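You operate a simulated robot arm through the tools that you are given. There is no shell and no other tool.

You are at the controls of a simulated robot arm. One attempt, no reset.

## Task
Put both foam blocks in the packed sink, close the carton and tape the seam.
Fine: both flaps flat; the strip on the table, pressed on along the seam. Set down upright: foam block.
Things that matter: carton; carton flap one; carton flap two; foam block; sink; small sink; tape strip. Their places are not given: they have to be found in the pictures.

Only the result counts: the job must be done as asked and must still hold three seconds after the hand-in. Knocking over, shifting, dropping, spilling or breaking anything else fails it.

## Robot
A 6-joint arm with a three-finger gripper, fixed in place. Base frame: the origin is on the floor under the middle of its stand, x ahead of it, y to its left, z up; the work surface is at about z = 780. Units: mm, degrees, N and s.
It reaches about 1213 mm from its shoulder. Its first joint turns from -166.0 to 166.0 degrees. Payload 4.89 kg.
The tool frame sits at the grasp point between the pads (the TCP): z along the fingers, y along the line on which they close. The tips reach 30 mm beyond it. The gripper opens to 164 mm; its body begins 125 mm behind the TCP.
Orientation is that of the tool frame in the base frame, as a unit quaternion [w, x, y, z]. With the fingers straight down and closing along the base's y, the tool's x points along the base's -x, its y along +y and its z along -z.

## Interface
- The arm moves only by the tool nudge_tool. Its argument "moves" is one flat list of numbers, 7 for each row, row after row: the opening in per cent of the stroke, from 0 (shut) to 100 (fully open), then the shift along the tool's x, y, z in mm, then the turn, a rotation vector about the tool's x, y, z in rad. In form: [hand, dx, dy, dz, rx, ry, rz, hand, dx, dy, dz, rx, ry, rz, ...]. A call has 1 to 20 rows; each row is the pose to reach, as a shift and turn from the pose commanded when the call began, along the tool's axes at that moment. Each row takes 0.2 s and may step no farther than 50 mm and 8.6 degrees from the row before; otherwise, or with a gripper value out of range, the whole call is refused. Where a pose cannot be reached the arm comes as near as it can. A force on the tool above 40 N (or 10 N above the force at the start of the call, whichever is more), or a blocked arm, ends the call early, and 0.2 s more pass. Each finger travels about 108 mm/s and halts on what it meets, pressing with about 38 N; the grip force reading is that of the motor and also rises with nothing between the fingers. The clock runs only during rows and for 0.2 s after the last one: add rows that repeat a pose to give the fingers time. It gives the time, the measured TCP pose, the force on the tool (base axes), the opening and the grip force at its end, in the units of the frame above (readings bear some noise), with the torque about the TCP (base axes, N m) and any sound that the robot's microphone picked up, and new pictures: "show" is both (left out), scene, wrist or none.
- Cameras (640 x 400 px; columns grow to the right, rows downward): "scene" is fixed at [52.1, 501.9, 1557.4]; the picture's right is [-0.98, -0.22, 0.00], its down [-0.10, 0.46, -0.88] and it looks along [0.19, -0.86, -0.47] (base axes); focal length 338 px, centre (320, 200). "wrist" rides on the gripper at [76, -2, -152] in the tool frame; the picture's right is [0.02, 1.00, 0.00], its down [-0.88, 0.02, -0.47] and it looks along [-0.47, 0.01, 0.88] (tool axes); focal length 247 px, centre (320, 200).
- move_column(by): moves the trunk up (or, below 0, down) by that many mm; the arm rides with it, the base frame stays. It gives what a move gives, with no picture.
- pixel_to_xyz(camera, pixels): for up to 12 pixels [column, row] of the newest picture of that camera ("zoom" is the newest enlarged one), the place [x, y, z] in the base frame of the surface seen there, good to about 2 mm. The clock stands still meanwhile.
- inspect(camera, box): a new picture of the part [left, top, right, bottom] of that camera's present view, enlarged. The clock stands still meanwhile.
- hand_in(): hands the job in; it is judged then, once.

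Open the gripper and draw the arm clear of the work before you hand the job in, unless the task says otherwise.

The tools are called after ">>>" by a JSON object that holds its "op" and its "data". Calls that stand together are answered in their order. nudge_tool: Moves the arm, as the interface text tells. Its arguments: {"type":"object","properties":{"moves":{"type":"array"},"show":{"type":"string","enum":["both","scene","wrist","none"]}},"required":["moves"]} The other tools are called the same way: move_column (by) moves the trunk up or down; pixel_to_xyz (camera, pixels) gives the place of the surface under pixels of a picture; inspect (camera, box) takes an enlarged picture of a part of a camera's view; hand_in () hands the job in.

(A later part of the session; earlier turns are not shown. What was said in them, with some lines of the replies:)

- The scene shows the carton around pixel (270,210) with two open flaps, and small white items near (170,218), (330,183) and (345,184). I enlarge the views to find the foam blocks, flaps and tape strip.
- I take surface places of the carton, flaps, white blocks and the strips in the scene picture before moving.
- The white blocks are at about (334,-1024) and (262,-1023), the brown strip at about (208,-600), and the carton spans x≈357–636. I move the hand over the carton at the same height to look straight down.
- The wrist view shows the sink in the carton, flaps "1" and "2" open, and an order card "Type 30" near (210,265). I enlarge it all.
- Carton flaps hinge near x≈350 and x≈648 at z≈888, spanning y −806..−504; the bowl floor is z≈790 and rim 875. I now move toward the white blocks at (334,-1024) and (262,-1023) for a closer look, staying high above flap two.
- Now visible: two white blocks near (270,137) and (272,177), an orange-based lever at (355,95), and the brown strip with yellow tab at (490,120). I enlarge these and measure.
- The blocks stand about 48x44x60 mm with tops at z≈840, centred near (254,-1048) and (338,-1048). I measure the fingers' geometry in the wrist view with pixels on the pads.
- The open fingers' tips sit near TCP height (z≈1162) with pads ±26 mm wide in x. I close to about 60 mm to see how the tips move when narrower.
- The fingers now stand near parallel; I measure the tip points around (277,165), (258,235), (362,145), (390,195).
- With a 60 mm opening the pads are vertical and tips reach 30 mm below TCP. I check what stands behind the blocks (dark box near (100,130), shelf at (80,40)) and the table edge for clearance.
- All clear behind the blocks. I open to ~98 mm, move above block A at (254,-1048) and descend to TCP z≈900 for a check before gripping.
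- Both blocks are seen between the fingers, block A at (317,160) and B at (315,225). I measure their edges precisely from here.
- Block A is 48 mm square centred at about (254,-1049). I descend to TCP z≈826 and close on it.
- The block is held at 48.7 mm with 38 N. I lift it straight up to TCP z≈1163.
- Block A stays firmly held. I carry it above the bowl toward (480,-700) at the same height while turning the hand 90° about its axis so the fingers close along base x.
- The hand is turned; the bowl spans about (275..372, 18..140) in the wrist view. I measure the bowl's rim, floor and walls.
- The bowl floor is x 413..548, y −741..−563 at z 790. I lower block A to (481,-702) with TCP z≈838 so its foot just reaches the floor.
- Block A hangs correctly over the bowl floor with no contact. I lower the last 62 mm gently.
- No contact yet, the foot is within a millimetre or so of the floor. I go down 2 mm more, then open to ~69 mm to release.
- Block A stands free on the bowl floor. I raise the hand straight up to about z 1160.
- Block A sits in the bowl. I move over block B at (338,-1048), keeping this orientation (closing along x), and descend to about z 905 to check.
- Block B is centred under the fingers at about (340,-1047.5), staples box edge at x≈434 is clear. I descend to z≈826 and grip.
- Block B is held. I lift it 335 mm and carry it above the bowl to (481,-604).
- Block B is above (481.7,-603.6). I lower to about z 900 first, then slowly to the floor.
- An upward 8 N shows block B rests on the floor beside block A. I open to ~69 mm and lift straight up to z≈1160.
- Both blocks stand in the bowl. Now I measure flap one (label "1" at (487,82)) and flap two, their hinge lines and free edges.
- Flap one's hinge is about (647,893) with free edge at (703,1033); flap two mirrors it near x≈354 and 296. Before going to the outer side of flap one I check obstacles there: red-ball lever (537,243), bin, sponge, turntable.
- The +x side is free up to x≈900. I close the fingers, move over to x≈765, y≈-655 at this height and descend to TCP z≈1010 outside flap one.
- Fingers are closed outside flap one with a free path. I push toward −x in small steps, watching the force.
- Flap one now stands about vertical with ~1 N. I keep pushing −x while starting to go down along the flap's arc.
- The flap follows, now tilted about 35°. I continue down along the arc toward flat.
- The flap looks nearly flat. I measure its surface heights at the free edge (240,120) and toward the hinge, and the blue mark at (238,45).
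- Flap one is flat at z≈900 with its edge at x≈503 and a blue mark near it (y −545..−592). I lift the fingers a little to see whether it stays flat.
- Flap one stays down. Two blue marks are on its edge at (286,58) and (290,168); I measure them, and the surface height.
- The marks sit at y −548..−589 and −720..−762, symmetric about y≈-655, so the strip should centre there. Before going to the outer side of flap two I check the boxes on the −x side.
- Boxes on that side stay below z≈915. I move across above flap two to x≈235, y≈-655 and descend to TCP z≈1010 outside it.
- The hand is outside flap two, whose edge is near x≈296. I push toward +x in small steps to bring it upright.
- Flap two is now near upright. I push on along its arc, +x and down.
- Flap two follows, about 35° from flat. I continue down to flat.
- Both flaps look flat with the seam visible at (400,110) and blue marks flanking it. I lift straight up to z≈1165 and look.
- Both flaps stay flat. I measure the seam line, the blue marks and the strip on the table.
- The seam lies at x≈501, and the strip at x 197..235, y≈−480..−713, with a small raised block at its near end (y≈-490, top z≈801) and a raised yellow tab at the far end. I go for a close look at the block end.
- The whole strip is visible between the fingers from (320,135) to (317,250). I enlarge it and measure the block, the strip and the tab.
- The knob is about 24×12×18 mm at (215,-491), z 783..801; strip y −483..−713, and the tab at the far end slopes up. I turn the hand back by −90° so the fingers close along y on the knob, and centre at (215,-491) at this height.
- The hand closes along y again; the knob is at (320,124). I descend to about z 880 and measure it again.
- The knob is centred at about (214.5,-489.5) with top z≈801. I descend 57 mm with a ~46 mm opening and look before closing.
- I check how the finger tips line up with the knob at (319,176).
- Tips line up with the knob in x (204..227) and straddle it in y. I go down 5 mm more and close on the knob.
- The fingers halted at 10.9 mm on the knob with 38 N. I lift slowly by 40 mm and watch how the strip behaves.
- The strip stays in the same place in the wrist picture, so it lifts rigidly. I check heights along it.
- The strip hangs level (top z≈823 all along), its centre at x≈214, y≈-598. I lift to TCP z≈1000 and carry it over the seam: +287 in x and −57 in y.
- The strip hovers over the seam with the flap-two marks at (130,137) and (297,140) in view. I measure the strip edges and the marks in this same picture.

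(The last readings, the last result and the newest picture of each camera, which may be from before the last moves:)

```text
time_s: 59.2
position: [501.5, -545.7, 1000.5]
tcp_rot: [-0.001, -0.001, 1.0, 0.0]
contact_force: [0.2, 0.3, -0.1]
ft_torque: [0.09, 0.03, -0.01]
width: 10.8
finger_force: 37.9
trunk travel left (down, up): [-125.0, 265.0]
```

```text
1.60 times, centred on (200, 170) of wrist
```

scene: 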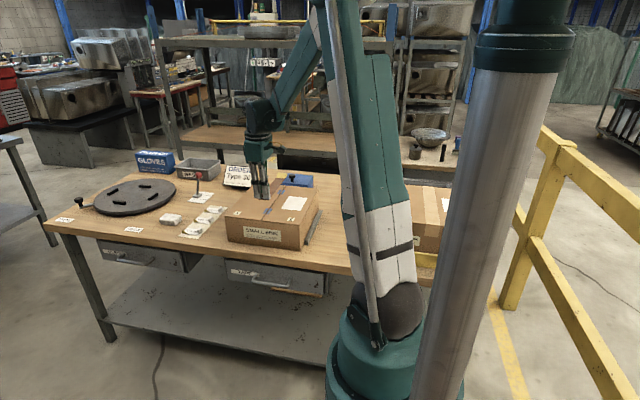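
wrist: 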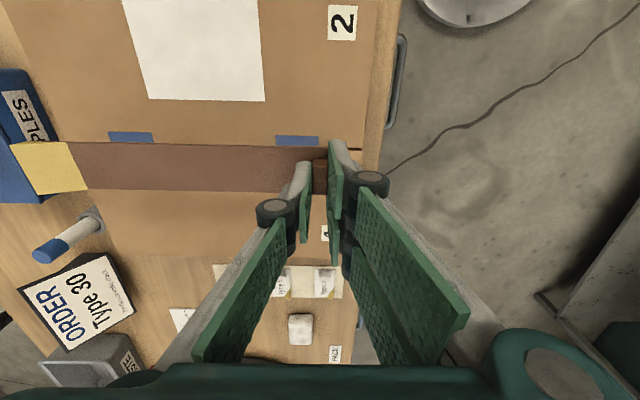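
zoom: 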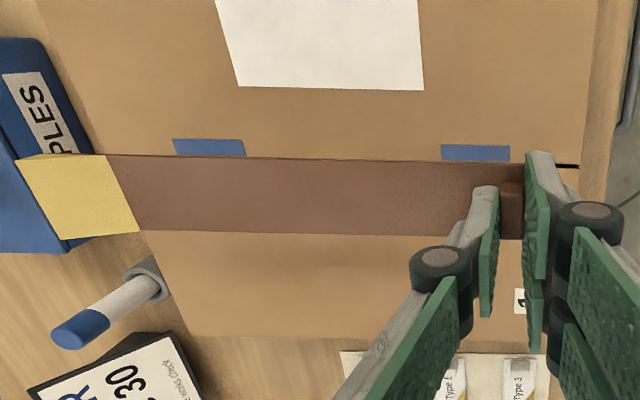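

The strip is centred near x≈499, so I shift +2 mm in x, then lower it to just above the flaps (TCP z≈939).

>>> {"op": "nudge_tool", "data": {"moves": [2, -2, 0, 25, 0, 0, 0, 2, -2, 0, 45, 0, 0, 0, 2, -2, 0, 56, 0, 0, 0, 2, -2, 0, 60, 0, 0, 0, 2, -2, 0, 60, 0, 0, 0], "show": "both"}}

```text
time_s: 60.4
position: [503.6, -546.7, 940.2]
tcp_rot: [0.0, 0.0, 1.0, 0.0]
contact_force: [0.1, 0.9, 0.0]
ft_torque: [0.03, 0.0, 0.02]
width: 11.0
finger_force: 38.2
trunk travel left (down, up): [-125.0, 265.0]
```

scene: 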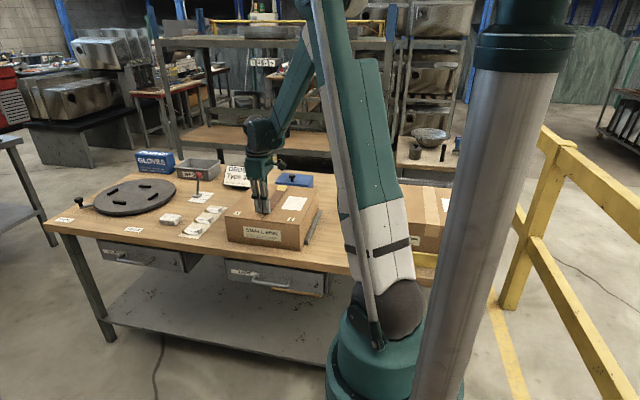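
wrist: 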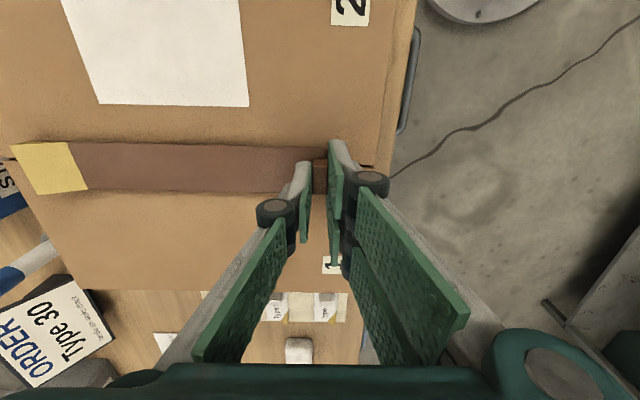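

Both mark rows are now hidden under the strip; the seam shows at (370,167). I measure the edges once more from this near view.

>>> {"op": "inspect", "data": {"camera": "wrist", "box": [0, 120, 400, 220]}}

>>> {"op": "pixel_to_xyz", "data": {"camera": "wrist", "pixels": [[270, 148], [270, 191], [150, 145], [150, 190], [100, 144], [100, 189], [368, 163], [368, 171], [378, 160], [378, 172], [15, 150], [45, 192]]}}

```text
1.60 times, centred on (200, 170) of wrist
```

zoom: 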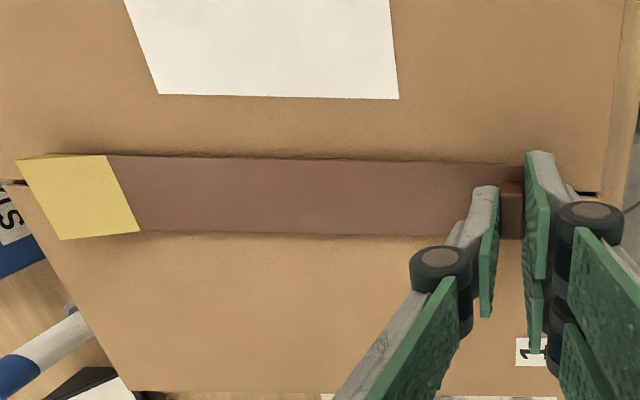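

```text
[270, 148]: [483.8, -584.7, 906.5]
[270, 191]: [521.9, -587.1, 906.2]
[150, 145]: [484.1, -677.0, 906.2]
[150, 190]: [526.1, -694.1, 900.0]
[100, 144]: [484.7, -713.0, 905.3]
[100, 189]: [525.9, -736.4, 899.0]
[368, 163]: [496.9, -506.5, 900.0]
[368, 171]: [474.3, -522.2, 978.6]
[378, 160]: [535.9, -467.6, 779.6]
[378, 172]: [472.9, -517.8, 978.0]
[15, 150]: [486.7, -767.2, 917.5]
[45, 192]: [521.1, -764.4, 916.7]
```

The strip spans x≈483..521, centred on the seam, still about 3 mm above the flaps. I lower it slowly onto them.

>>> {"op": "nudge_tool", "data": {"moves": [2, 0, 0, 2, 0, 0, 0, 2, 0, 0, 3, 0, 0, 0, 2, 0, 0, 4, 0, 0, 0, 2, 0, 0, 4, 0, 0, 0], "show": "wrist"}}

```text
time_s: 61.4
position: [504.2, -546.1, 936.5]
tcp_rot: [0.0, 0.0, 1.0, 0.0]
contact_force: [-0.6, 0.2, 1.0]
ft_torque: [0.0, 0.02, 0.01]
width: 10.8
finger_force: 37.6
trunk travel left (down, up): [-125.0, 265.0]
```

wrist: 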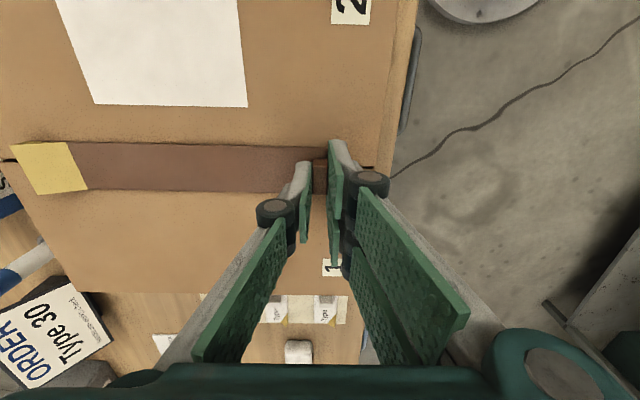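

Force is still about 1 N. I lower another 3 mm in single steps to get clear contact.

>>> {"op": "nudge_tool", "data": {"moves": [2, 0, 0, 1, 0, 0, 0, 2, 0, 0, 2, 0, 0, 0, 2, 0, 0, 3, 0, 0, 0, 2, 0, 0, 3, 0, 0, 0], "show": "wrist"}}

```text
time_s: 62.4
position: [505.0, -546.5, 934.2]
tcp_rot: [0.0, 0.0, 1.0, -0.001]
contact_force: [5.2, -5.6, 31.8]
ft_torque: [-0.16, -0.13, 0.07]
width: 10.3
finger_force: 38.1
trunk travel left (down, up): [-125.0, 265.0]
```

wrist: 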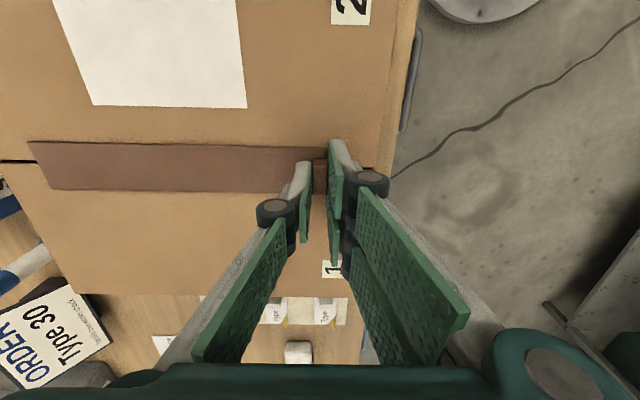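

Firm contact at 32 N, and the yellow tab is no longer seen: the strip appears to have taken hold. I enlarge it before releasing.

>>> {"op": "inspect", "data": {"camera": "wrist", "box": [0, 120, 400, 220]}}

>>> {"op": "pixel_to_xyz", "data": {"camera": "wrist", "pixels": [[270, 148], [270, 191], [150, 145], [150, 190], [60, 150], [60, 185], [40, 160], [45, 185], [200, 168], [120, 168], [290, 170], [100, 168]]}}

```text
1.60 times, centred on (200, 170) of wrist
```

zoom: 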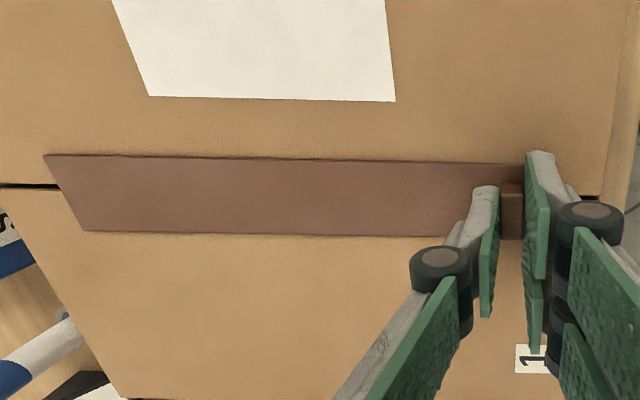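

```text
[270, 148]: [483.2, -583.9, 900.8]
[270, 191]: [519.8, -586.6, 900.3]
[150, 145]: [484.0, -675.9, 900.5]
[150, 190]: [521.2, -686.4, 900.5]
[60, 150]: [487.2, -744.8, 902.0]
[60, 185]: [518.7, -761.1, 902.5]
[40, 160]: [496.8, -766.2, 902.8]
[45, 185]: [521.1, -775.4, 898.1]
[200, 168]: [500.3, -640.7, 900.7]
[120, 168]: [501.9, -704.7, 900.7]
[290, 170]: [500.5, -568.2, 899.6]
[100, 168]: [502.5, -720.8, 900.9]
```

The strip now lies at z≈900.5–902.5 along the seam, x 483..521, y≈−540..−770. I ease off 1 mm, open the fingers and lift away.

>>> {"op": "nudge_tool", "data": {"moves": [2, 0, 0, -1, 0, 0, 0, 8, 0, 0, -1, 0, 0, 0, 16, 0, 0, -1, 0, 0, 0, 22, 0, 0, -1, 0, 0, 0, 22, 0, 0, -1, 0, 0, 0, 22, 0, 0, -15, 0, 0, 0, 22, 0, 0, -40, 0, 0, 0, 22, 0, 0, -80, 0, 0, 0, 22, 0, 0, -120, 0, 0, 0], "show": "both"}}

```text
time_s: 64.4
position: [504.9, -546.8, 1053.8]
tcp_rot: [0.0, 0.0, 1.0, 0.0]
contact_force: [0.6, -1.1, -0.6]
ft_torque: [0.19, 0.15, 0.0]
width: 36.3
finger_force: 0.1
trunk travel left (down, up): [-125.0, 265.0]
```

scene: 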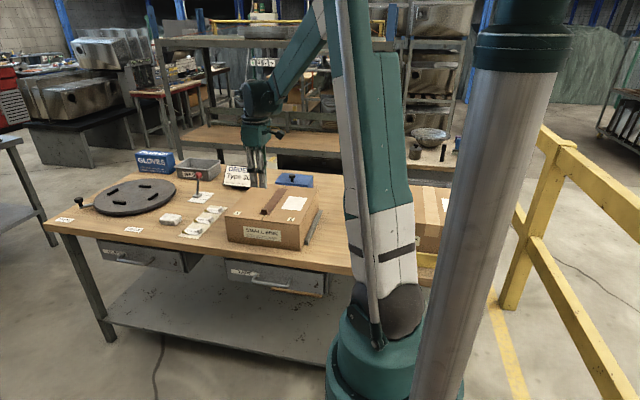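
wrist: 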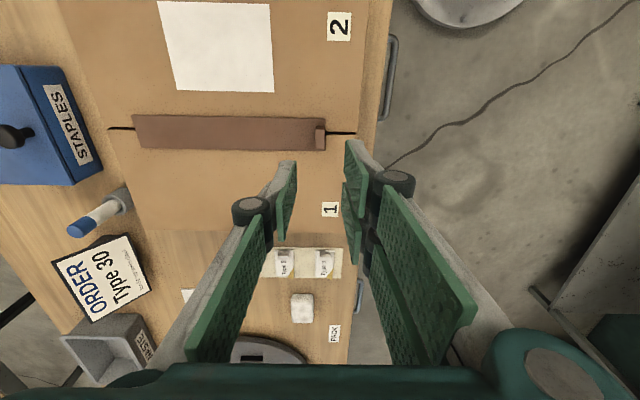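

>>> {"op": "inspect", "data": {"camera": "wrist", "box": [90, 90, 390, 180]}}

>>> {"op": "inspect", "data": {"camera": "scene", "box": [215, 165, 335, 255]}}

>>> {"op": "pixel_to_xyz", "data": {"camera": "wrist", "pixels": [[140, 133], [160, 133], [180, 133], [200, 133], [220, 133], [240, 133], [260, 133], [280, 133], [300, 133], [318, 130], [136, 118], [144, 148]]}}

>>> {"op": "pixel_to_xyz", "data": {"camera": "wrist", "pixels": [[150, 118], [150, 148], [250, 119], [250, 149], [300, 121], [300, 149], [120, 122], [120, 135], [340, 126], [340, 138], [323, 120], [323, 147]]}}

```text
2.13 times, centred on (240, 135) of wrist
```

zoom: 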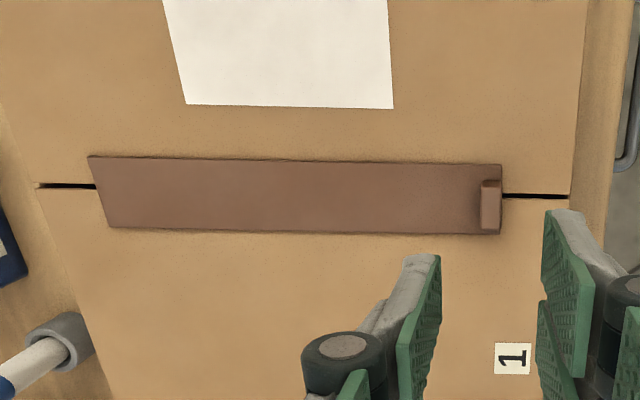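

```text
4.44 times, centred on (275, 210) of scene
```

zoom: 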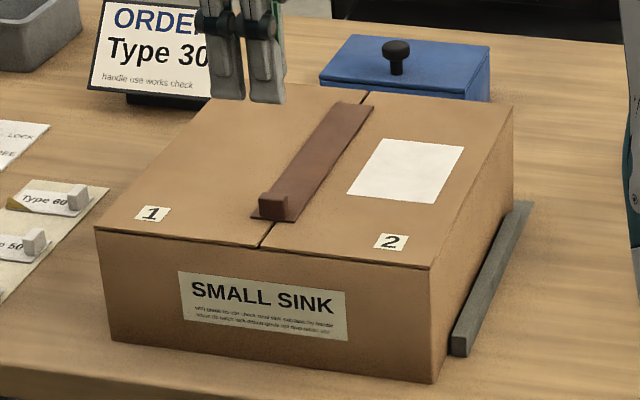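

```text
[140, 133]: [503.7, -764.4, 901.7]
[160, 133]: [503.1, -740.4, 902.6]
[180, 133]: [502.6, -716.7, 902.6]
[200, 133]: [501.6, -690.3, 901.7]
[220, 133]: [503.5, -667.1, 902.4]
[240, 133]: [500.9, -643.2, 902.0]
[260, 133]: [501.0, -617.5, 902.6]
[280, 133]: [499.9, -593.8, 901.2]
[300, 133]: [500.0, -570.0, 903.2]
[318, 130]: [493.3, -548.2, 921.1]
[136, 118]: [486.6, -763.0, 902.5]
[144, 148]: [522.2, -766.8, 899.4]
```

```text
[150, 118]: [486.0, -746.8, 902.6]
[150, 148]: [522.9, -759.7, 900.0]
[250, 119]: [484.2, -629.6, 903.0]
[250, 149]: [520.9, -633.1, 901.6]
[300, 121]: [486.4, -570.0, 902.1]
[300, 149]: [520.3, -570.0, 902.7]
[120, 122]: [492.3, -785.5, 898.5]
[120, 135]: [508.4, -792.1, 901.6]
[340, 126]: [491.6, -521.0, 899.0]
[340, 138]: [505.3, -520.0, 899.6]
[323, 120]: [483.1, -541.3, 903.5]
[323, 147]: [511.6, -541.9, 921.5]
```

The strip lies straight on the seam: x 484..521, y −541..−770, top z≈902.5, with both flaps flat beneath. Now I press it along its length with closed fingertips; first just behind the knob at y≈-580, down to just above the strip.

>>> {"op": "nudge_tool", "data": {"moves": [10, 2, -17, 10, 0, 0, 0, 0, 2, -33, 40, 0, 0, 0, 0, 2, -33, 80, 0, 0, 0, 0, 2, -33, 105, 0, 0, 0, 0, 2, -33, 115, 0, 0, 0, 0, 2, -33, 115, 0, 0, 0], "show": "wrist"}}

```text
time_s: 65.8
position: [505.0, -578.8, 938.6]
tcp_rot: [0.0, 0.0, 1.0, 0.0]
contact_force: [0.3, -0.1, -0.1]
ft_torque: [0.0, -0.03, -0.02]
width: 0.0
finger_force: 38.4
trunk travel left (down, up): [-125.0, 265.0]
```

wrist: 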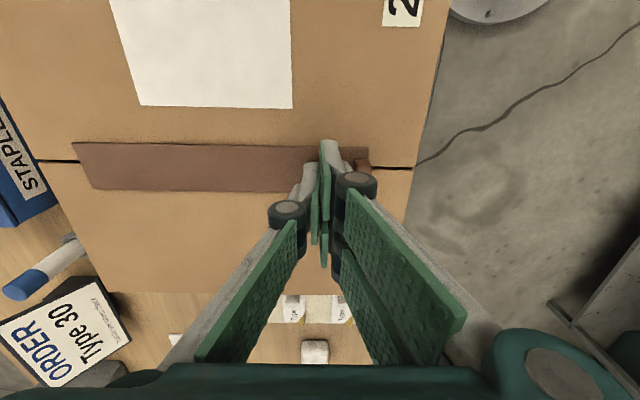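

The fingertips are close to the knob at (363,165), so I shift 6 mm further (−y) and press down step by step.

>>> {"op": "nudge_tool", "data": {"moves": [0, 1, -6, 0, 0, 0, 0, 0, 1, -6, 3, 0, 0, 0, 0, 1, -6, 5, 0, 0, 0, 0, 1, -6, 6, 0, 0, 0, 0, 1, -6, 7, 0, 0, 0, 0, 1, -6, 7, 0, 0, 0], "show": "wrist"}}

```text
time_s: 67.2
position: [502.6, -586.6, 932.6]
tcp_rot: [0.0, -0.001, 1.0, 0.0]
contact_force: [-0.2, -0.4, 0.2]
ft_torque: [0.02, -0.02, -0.02]
width: 0.3
finger_force: 38.5
trunk travel left (down, up): [-125.0, 265.0]
```

wrist: 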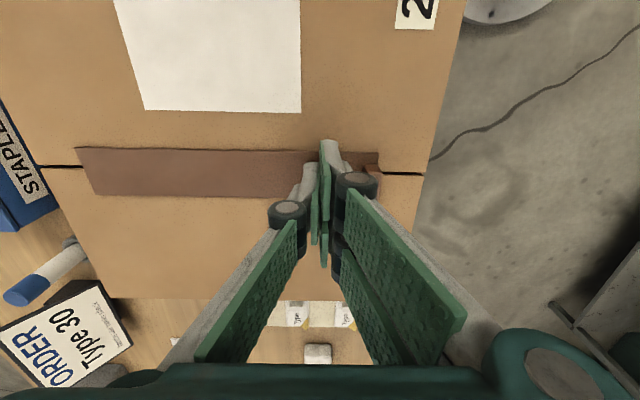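

No contact yet at TCP z≈932. I go on down in 1 mm steps to press at this spot.

>>> {"op": "nudge_tool", "data": {"moves": [0, 0, 0, 1, 0, 0, 0, 0, 0, 0, 2, 0, 0, 0, 0, 0, 0, 3, 0, 0, 0, 0, 0, 0, 3, 0, 0, 0], "show": "none"}}

```text
time_s: 68.2
position: [502.1, -586.0, 930.0]
tcp_rot: [0.001, -0.001, 1.0, 0.0]
contact_force: [3.4, 0.0, 8.6]
ft_torque: [0.02, -0.09, 0.06]
width: 6.0
finger_force: 37.7
trunk travel left (down, up): [-125.0, 265.0]
```

It presses with about 9 N (fingers spread to 6 mm). I go 1.5 mm further for a firmer press.

>>> {"op": "nudge_tool", "data": {"moves": [0, 0, 0, 1, 0, 0, 0, 0, 0, 0, 1.5, 0, 0, 0, 0, 0, 0, 1.5, 0, 0, 0], "show": "wrist"}}

```text
time_s: 69.0
position: [502.1, -585.2, 928.1]
tcp_rot: [0.0, 0.0, 1.0, 0.0]
contact_force: [1.8, -1.7, 26.8]
ft_torque: [-0.01, -0.08, 0.04]
width: 6.0
finger_force: 38.0
trunk travel left (down, up): [-125.0, 265.0]
```

wrist: 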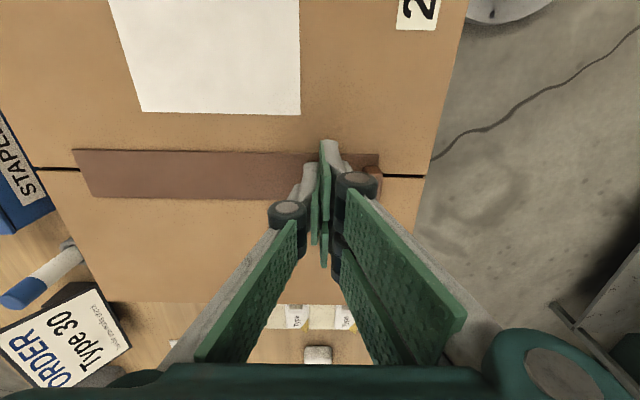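

27 N at y≈-585 and the strip stays put. I lift 6 mm, shift 32 mm along −y and press again at the same depth.

>>> {"op": "nudge_tool", "data": {"moves": [0, 0, 0, -8, 0, 0, 0, 0, 0, -32, -8, 0, 0, 0, 0, 0, -32, -3, 0, 0, 0, 0, 0, -32, -1, 0, 0, 0, 0, 0, -32, 0, 0, 0, 0, 0, 0, -32, 0, 0, 0, 0], "show": "wrist"}}

```text
time_s: 70.4
position: [501.6, -616.3, 926.8]
tcp_rot: [0.0, -0.002, 1.0, -0.001]
contact_force: [6.1, -1.8, 29.5]
ft_torque: [-0.01, -0.18, 0.09]
width: 6.1
finger_force: 37.8
trunk travel left (down, up): [-125.0, 265.0]
```

wrist: 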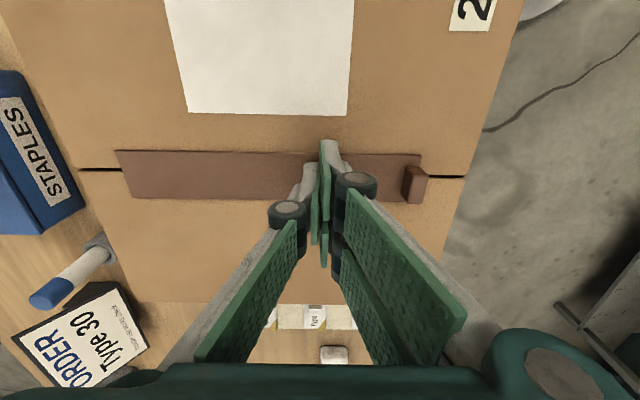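

About 30 N at y≈-616, strip unmoved. I repeat at y≈-648.

>>> {"op": "nudge_tool", "data": {"moves": [0, 0, 0, -8, 0, 0, 0, 0, 0, -32, -8, 0, 0, 0, 0, 0, -32, -3, 0, 0, 0, 0, 0, -32, -1, 0, 0, 0, 0, 0, -32, 0, 0, 0, 0, 0, 0, -32, 0, 0, 0, 0], "show": "none"}}

```text
time_s: 71.8
position: [503.3, -649.5, 927.5]
tcp_rot: [0.0, -0.001, 1.0, 0.0]
contact_force: [4.7, 0.8, 25.4]
ft_torque: [0.08, -0.11, 0.05]
width: 5.8
finger_force: 38.2
trunk travel left (down, up): [-125.0, 265.0]
```

25 N at y≈-649. I lift, shift another 32 mm and press at y≈-681.

>>> {"op": "nudge_tool", "data": {"moves": [0, 0, 0, -8, 0, 0, 0, 0, 0, -32, -8, 0, 0, 0, 0, 0, -32, -3, 0, 0, 0, 0, 0, -32, -1, 0, 0, 0, 0, 0, -32, 0, 0, 0, 0, 0, 0, -32, 0, 0, 0, 0], "show": "wrist"}}

```text
time_s: 73.2
position: [501.5, -680.2, 928.1]
tcp_rot: [0.0, 0.0, 1.0, 0.0]
contact_force: [-0.4, 1.1, 21.3]
ft_torque: [0.07, -0.01, -0.01]
width: 5.9
finger_force: 38.0
trunk travel left (down, up): [-125.0, 265.0]
```

wrist: 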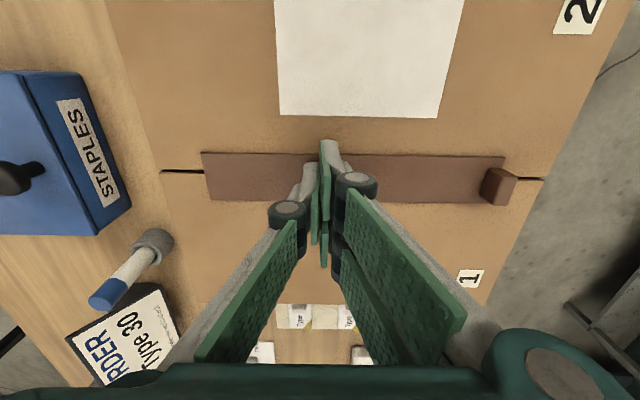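

21 N at y≈-680 and the strip is still straight on the seam. I continue at y≈-712.

>>> {"op": "nudge_tool", "data": {"moves": [0, 0, 0, -8, 0, 0, 0, 0, 0, -32, -8, 0, 0, 0, 0, 0, -32, -3, 0, 0, 0, 0, 0, -32, -1, 0, 0, 0, 0, 0, -32, 0.3, 0, 0, 0, 0, 0, -32, 0.3, 0, 0, 0], "show": "none"}}

```text
time_s: 74.6
position: [502.4, -712.5, 927.4]
tcp_rot: [0.0, 0.0, 1.0, -0.001]
contact_force: [3.7, -7.0, 32.0]
ft_torque: [-0.15, -0.13, -0.04]
width: 5.8
finger_force: 38.1
trunk travel left (down, up): [-125.0, 265.0]
```

32 N at y≈-712. I press next at y≈-742 at a slightly shallower depth.

>>> {"op": "nudge_tool", "data": {"moves": [0, 0, 0, -8, 0, 0, 0, 0, 0, -30, -8, 0, 0, 0, 0, 0, -30, -3, 0, 0, 0, 0, 0, -30, -1, 0, 0, 0, 0, 0, -30, -0.3, 0, 0, 0, 0, 0, -30, -0.3, 0, 0, 0], "show": "wrist"}}

```text
time_s: 76.0
position: [502.9, -742.3, 927.8]
tcp_rot: [0.0, -0.001, 1.0, -0.001]
contact_force: [5.3, -4.5, 27.0]
ft_torque: [-0.14, -0.11, -0.09]
width: 5.9
finger_force: 37.9
trunk travel left (down, up): [-125.0, 265.0]
```

wrist: 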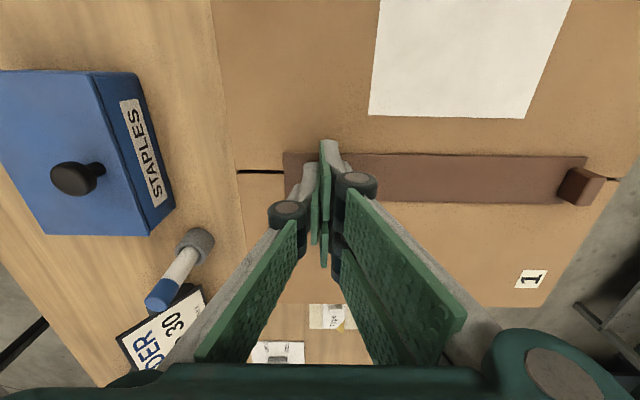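

27 N at y≈-742. One more press near the far end at y≈-758.

>>> {"op": "nudge_tool", "data": {"moves": [0, 0, 0, -8, 0, 0, 0, 0, 0, -16, -8, 0, 0, 0, 0, 0, -16, -3, 0, 0, 0, 0, 0, -16, -1, 0, 0, 0, 0, 0, -16, 0, 0, 0, 0, 0, 0, -16, 0, 0, 0, 0], "show": "none"}}

```text
time_s: 77.4
position: [501.2, -759.8, 925.7]
tcp_rot: [-0.001, 0.0, 1.0, -0.002]
contact_force: [0.0, 2.5, 26.7]
ft_torque: [0.08, -0.01, 0.07]
width: 5.9
finger_force: 38.2
trunk travel left (down, up): [-125.0, 265.0]
```

27 N at the far end. I lift off to z≈1050 and view the strip and flaps again.

>>> {"op": "nudge_tool", "data": {"moves": [0, 0, 0, -10, 0, 0, 0, 0, 0, 40, -45, 0, 0, 0, 0, 0, 80, -70, 0, 0, 0, 0, 0, 120, -95, 0, 0, 0, 0, 0, 160, -120, 0, 0, 0, 0, 0, 205, -130, 0, 0, 0, 0, 0, 212, -130, 0, 0, 0], "show": "both"}}

```text
refused: row 2 steps farther than a row can; nothing moved
```

The step of row 2 was too long, so nothing moved. I repeat with smaller steps.

>>> {"op": "nudge_tool", "data": {"moves": [0, 0, 0, -10, 0, 0, 0, 0, 0, 0, -45, 0, 0, 0, 0, 0, 35, -70, 0, 0, 0, 0, 0, 75, -95, 0, 0, 0, 0, 0, 115, -120, 0, 0, 0, 0, 0, 160, -130, 0, 0, 0, 0, 0, 205, -130, 0, 0, 0, 0, 0, 212, -130, 0, 0, 0], "show": "both"}}

```text
time_s: 79.2
position: [503.0, -548.8, 1056.1]
tcp_rot: [0.0, -0.002, 1.0, 0.001]
contact_force: [-0.3, 0.3, -0.2]
ft_torque: [0.01, -0.08, -0.03]
width: 0.2
finger_force: 38.2
trunk travel left (down, up): [-125.0, 265.0]
```

scene: 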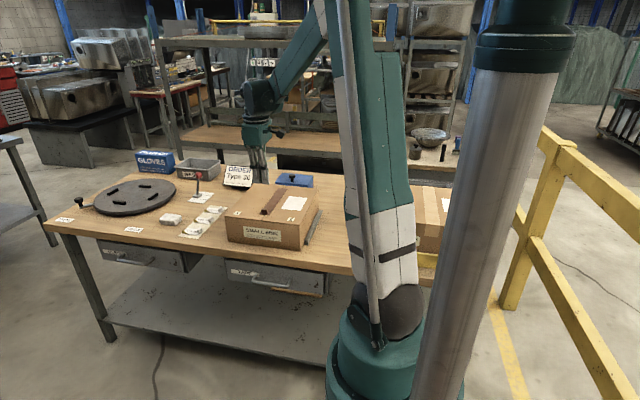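
wrist: 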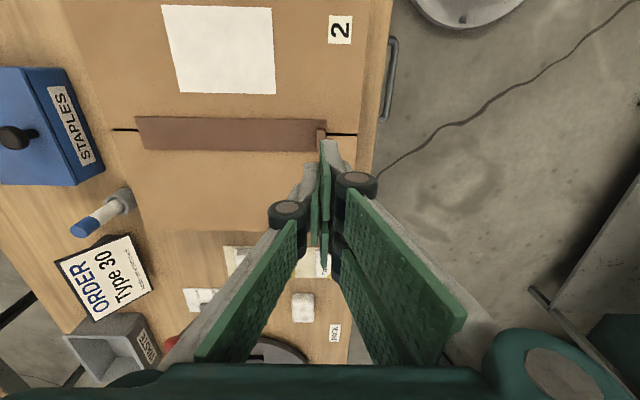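

The strip appears unmoved. I enlarge and measure it and the flaps again.

>>> {"op": "inspect", "data": {"camera": "wrist", "box": [90, 90, 390, 180]}}

>>> {"op": "pixel_to_xyz", "data": {"camera": "wrist", "pixels": [[145, 133], [180, 133], [220, 133], [260, 133], [300, 133], [150, 119], [150, 148], [300, 122], [300, 148], [200, 200], [200, 60], [322, 128]]}}

>>> {"op": "inspect", "data": {"camera": "scene", "box": [215, 165, 335, 255]}}

```text
2.13 times, centred on (240, 135) of wrist
```

zoom: 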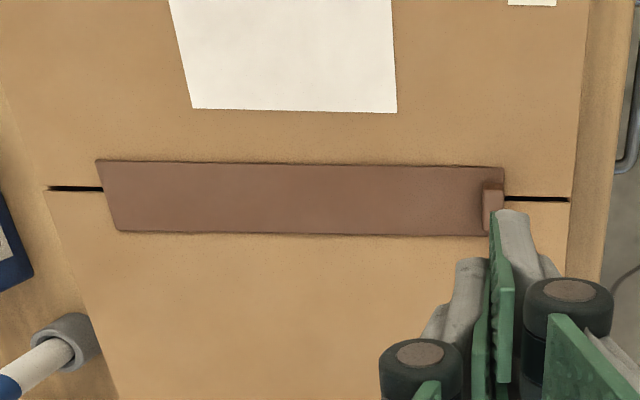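

```text
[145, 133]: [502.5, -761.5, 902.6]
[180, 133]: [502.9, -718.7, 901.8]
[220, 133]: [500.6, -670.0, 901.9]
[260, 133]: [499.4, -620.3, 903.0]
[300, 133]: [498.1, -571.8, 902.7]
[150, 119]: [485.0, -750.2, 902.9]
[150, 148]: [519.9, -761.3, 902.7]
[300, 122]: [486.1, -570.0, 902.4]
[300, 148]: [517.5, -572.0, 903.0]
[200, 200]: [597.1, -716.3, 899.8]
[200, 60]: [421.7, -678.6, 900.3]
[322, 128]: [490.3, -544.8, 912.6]
```

```text
4.44 times, centred on (275, 210) of scene
```

zoom: 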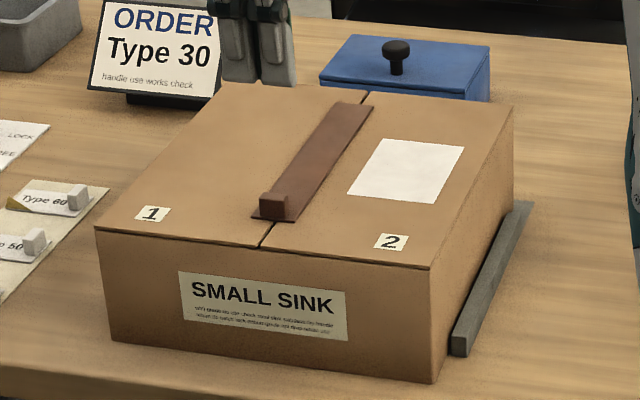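

Strip and flaps are flat and unmoved. To press the near end too, I lower the closed tips onto the knob top (z≈921), first to TCP z≈955.

>>> {"op": "nudge_tool", "data": {"moves": [0, 0, 1, 45, 0, 0, 0, 0, 0, 1, 85, 0, 0, 0, 0, 0, 1, 101, 0, 0, 0, 0, 0, 1, 101, 0, 0, 0], "show": "wrist"}}

```text
time_s: 80.2
position: [503.0, -546.2, 956.1]
tcp_rot: [0.0, 0.0, 1.0, 0.0]
contact_force: [0.3, 0.1, -0.2]
ft_torque: [0.06, 0.05, 0.0]
width: 0.1
finger_force: 38.1
trunk travel left (down, up): [-125.0, 265.0]
```

wrist: 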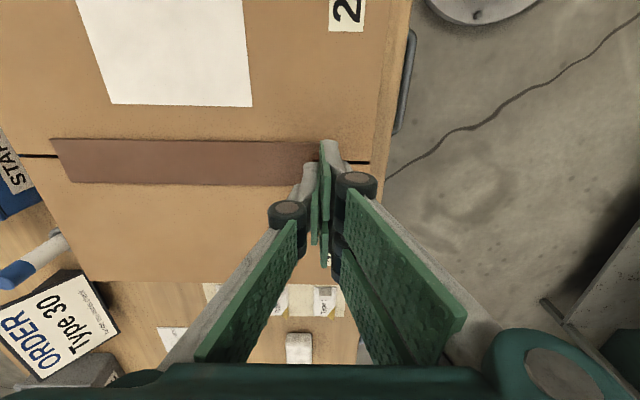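

The tips are right above the knob. I press down in 1 mm steps.

>>> {"op": "nudge_tool", "data": {"moves": [0, 0, 0, 2, 0, 0, 0, 0, 0, 0, 4, 0, 0, 0, 0, 0, 0, 5, 0, 0, 0, 0, 0, 0, 6, 0, 0, 0, 0, 0, 0, 6, 0, 0, 0], "show": "none"}}

```text
time_s: 81.4
position: [501.8, -546.3, 949.6]
tcp_rot: [0.0, -0.001, 1.0, -0.001]
contact_force: [-0.6, 0.1, 0.4]
ft_torque: [0.02, -0.01, 0.02]
width: 0.0
finger_force: 37.8
trunk travel left (down, up): [-125.0, 265.0]
```

>>> {"op": "nudge_tool", "data": {"moves": [0, 0, 0, 1, 0, 0, 0, 0, 0, 0, 2, 0, 0, 0, 0, 0, 0, 3, 0, 0, 0, 0, 0, 0, 3, 0, 0, 0], "show": "none"}}

```text
time_s: 82.4
position: [502.2, -546.1, 947.1]
tcp_rot: [0.0, -0.001, 1.0, 0.0]
contact_force: [-1.2, 3.2, 13.1]
ft_torque: [0.07, 0.04, -0.02]
width: 5.8
finger_force: 38.6
trunk travel left (down, up): [-125.0, 265.0]
```

Contact with 13 N on the knob. I press 1 mm further for a firmer press, then look.

>>> {"op": "nudge_tool", "data": {"moves": [0, 0, 0, 0.7, 0, 0, 0, 0, 0, 0, 1.2, 0, 0, 0, 0, 0, 0, 1.2, 0, 0, 0], "show": "wrist"}}

```text
time_s: 83.2
position: [502.5, -546.4, 946.7]
tcp_rot: [0.001, 0.0, 1.0, 0.0]
contact_force: [1.3, -2.8, 24.7]
ft_torque: [-0.07, -0.03, 0.0]
width: 6.1
finger_force: 38.3
trunk travel left (down, up): [-125.0, 265.0]
```

wrist: 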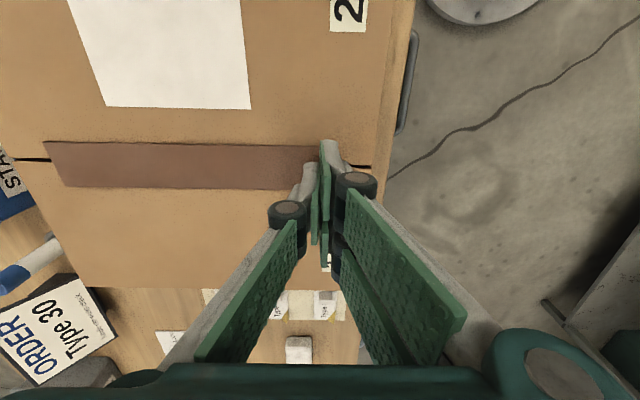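

25 N on the knob end. For full coverage I make a second pass at the midpoints, y≈-600, -632 and -664, at the same proven depth.

>>> {"op": "nudge_tool", "data": {"moves": [0, 0, 0, -10, 0, 0, 0, 0, 0, -40, -10, 0, 0, 0, 0, 0, -54, -6, 0, 0, 0, 0, 0, -54, 10, 0, 0, 0, 0, 0, -54, 17, 0, 0, 0, 0, 0, -54, 18.8, 0, 0, 0, 0, 0, -54, 18.8, 0, 0, 0, 0, 0, -54, 10, 0, 0, 0, 0, 0, -86, 10, 0, 0, 0, 0, 0, -86, 17, 0, 0, 0, 0, 0, -86, 18.8, 0, 0, 0, 0, 0, -86, 18.8, 0, 0, 0, 0, 0, -86, 10, 0, 0, 0, 0, 0, -118, 10, 0, 0, 0, 0, 0, -118, 17, 0, 0, 0, 0, 0, -118, 18.8, 0, 0, 0, 0, 0, -118, 18.8, 0, 0, 0], "show": "wrist"}}

```text
time_s: 86.8
position: [501.7, -664.0, 927.7]
tcp_rot: [0.0, 0.0, 1.0, -0.001]
contact_force: [3.3, -2.9, 25.3]
ft_torque: [-0.03, -0.06, -0.02]
width: 5.8
finger_force: 38.0
trunk travel left (down, up): [-125.0, 265.0]
```

wrist: 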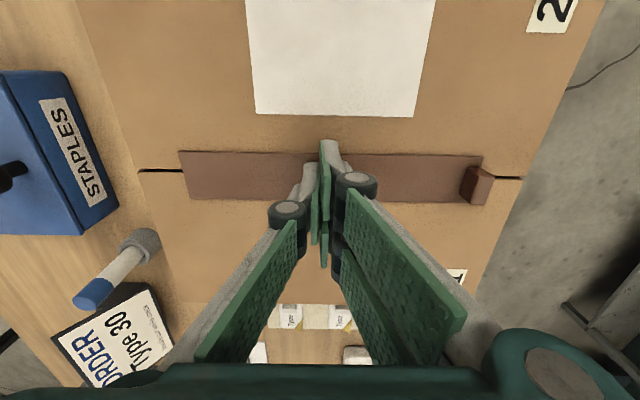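

25 N at y≈-664, strip unmoved. I do the last midpoints y≈-696 and -728, then lift to about z 1160 over the carton.

>>> {"op": "nudge_tool", "data": {"moves": [0, 0, 0, -9, 0, 0, 0, 0, 0, -32, -9, 0, 0, 0, 0, 0, -32, -2, 0, 0, 0, 0, 0, -32, 0, 0, 0, 0, 0, 0, -32, 0, 0, 0, 0, 0, 0, -32, -9, 0, 0, 0, 0, 0, -64, -9, 0, 0, 0, 0, 0, -64, -2, 0, 0, 0, 0, 0, -64, 0, 0, 0, 0, 0, 0, -64, 0, 0, 0, 0, 0, 0, -64, -10, 0, 0, 0, 0, 0, -64, -50, 0, 0, 0, 0, 0, -64, -95, 0, 0, 0, 0, 0, -64, -140, 0, 0, 0, 0, 0, -64, -185, 0, 0, 0, 0, 0, -64, -230, 0, 0, 0], "show": "both"}}

```text
time_s: 90.2
position: [502.5, -727.3, 1159.0]
tcp_rot: [0.001, -0.001, 1.0, 0.0]
contact_force: [0.3, -0.1, -1.1]
ft_torque: [0.07, 0.07, -0.01]
width: 0.0
finger_force: 37.7
trunk travel left (down, up): [-125.0, 265.0]
```

scene: 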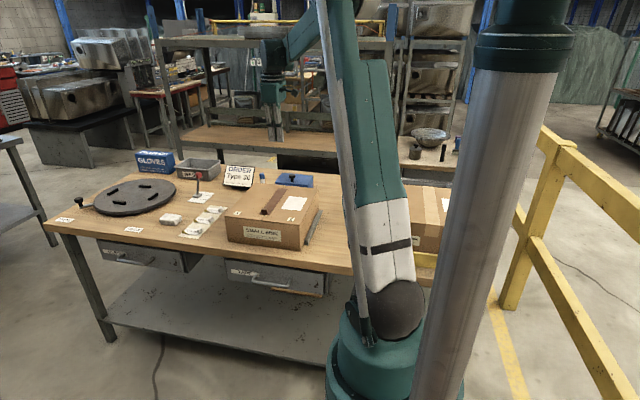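
wrist: 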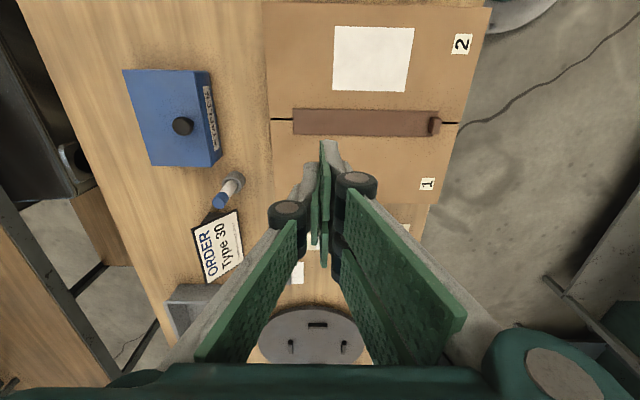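

Carton is closed with the strip along the seam from (293,122) to (440,124). I open the gripper and withdraw toward the starting pose, clear of the carton.

>>> {"op": "nudge_tool", "data": {"moves": [20, -8, 30, -10, 0, 0, 0, 45, -18, 70, -20, 0, 0, 0, 70, -28, 110, -30, 0, 0, 0, 100, -38, 150, -40, 0, 0, 0, 100, -48, 190, -50, 0, 0, 0, 100, -56, 230, -60, 0, 0, 0, 100, -64, 270, -70, 0, 0, 0, 100, -64, 270, -70, 0, 0, 0], "show": "both"}}

```text
time_s: 92.0
position: [565.4, -456.7, 1227.3]
tcp_rot: [-0.001, -0.001, 1.0, -0.001]
contact_force: [0.3, 0.4, -0.8]
ft_torque: [-0.03, -0.08, -0.03]
width: 164.2
finger_force: 0.0
trunk travel left (down, up): [-125.0, 265.0]
```

scene: 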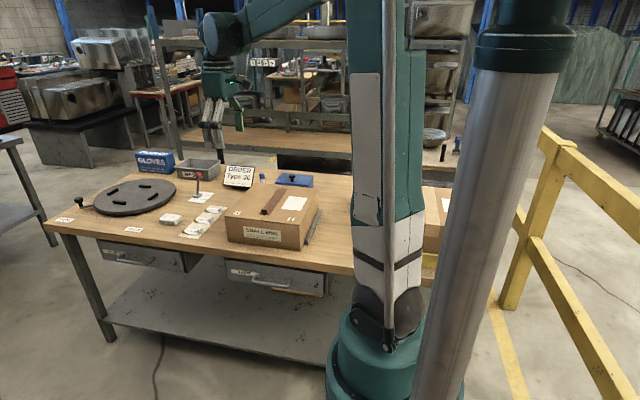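
wrist: 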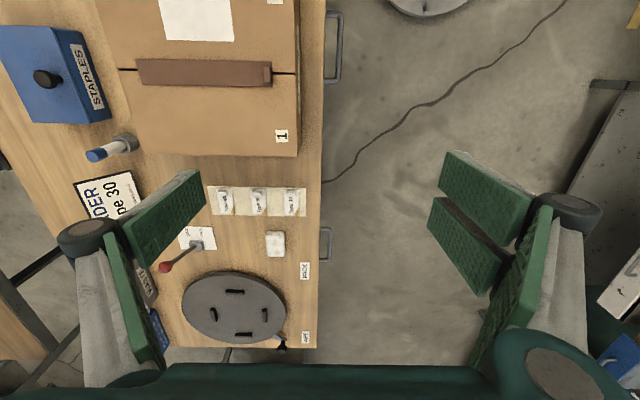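

I make a last check of the closed carton and the rest of the table in enlarged views before handing in.

>>> {"op": "inspect", "data": {"camera": "scene", "box": [205, 150, 355, 260]}}

>>> {"op": "inspect", "data": {"camera": "wrist", "box": [80, 0, 340, 170]}}

>>> {"op": "pixel_to_xyz", "data": {"camera": "wrist", "pixels": [[145, 72], [180, 72], [220, 72], [255, 72], [140, 62], [140, 82], [260, 63], [260, 84], [200, 130], [120, 30], [290, 130], [280, 30]]}}

```text
3.64 times, centred on (280, 205) of scene
```

zoom: 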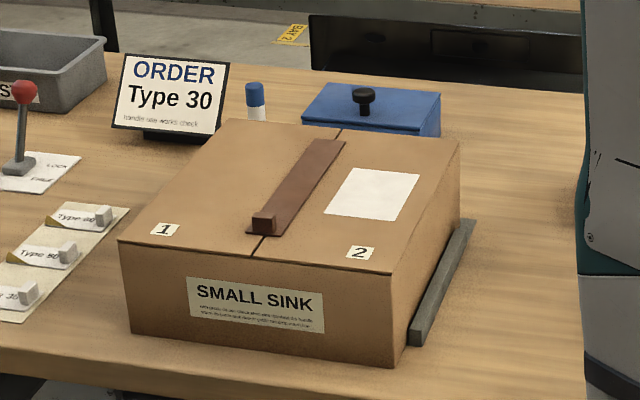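

```text
2.35 times, centred on (210, 85) of wrist
```

zoom: 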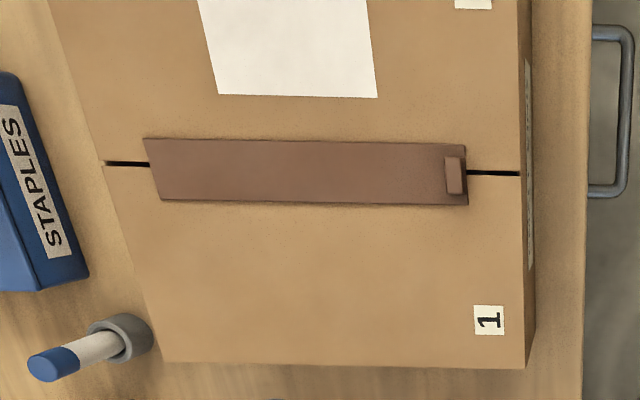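

```text
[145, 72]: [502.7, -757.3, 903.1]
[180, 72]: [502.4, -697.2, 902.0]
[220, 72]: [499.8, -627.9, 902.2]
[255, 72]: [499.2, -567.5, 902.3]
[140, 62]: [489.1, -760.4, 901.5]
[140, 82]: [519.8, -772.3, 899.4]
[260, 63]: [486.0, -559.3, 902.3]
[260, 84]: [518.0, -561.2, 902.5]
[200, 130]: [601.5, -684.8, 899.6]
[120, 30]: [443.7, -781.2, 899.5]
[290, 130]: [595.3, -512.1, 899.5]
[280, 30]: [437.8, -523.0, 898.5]
```

Both flaps read flat at z≈899.5. The strip lies straight over the seam, top z≈902 from end to end, the hand is open and clear, and nothing else on the table has moved, so I hand in the job.

>>> {"op": "hand_in", "data": {}}

```text
The job is handed in.
```

I finished every step of the job and handed it in; no verdict has come back yet.

- **Foam blocks:** both stand upright on the floor of the sink's bowl, side by side and below the rim.
- **Flaps:** both lie flat, at about z = 899.5, and stayed flat when the fingers were lifted away.
- **Tape strip:** it lies straight along the seam, centred on it and covering all the blue marks. I pressed it at about 30 mm spacing with roughly 21–32 N, then pressed again at the midpoints. The end with the small raised block was pressed through that block at about 25–32 N.
- **Rest of the table:** nothing else looked moved in the last pictures. The gripper is open and the arm is drawn back near its starting place.

When the strip first touched the flaps under load, its raised yellow tab disappeared from view. I took that as the strip sticking on, and it has not moved since.
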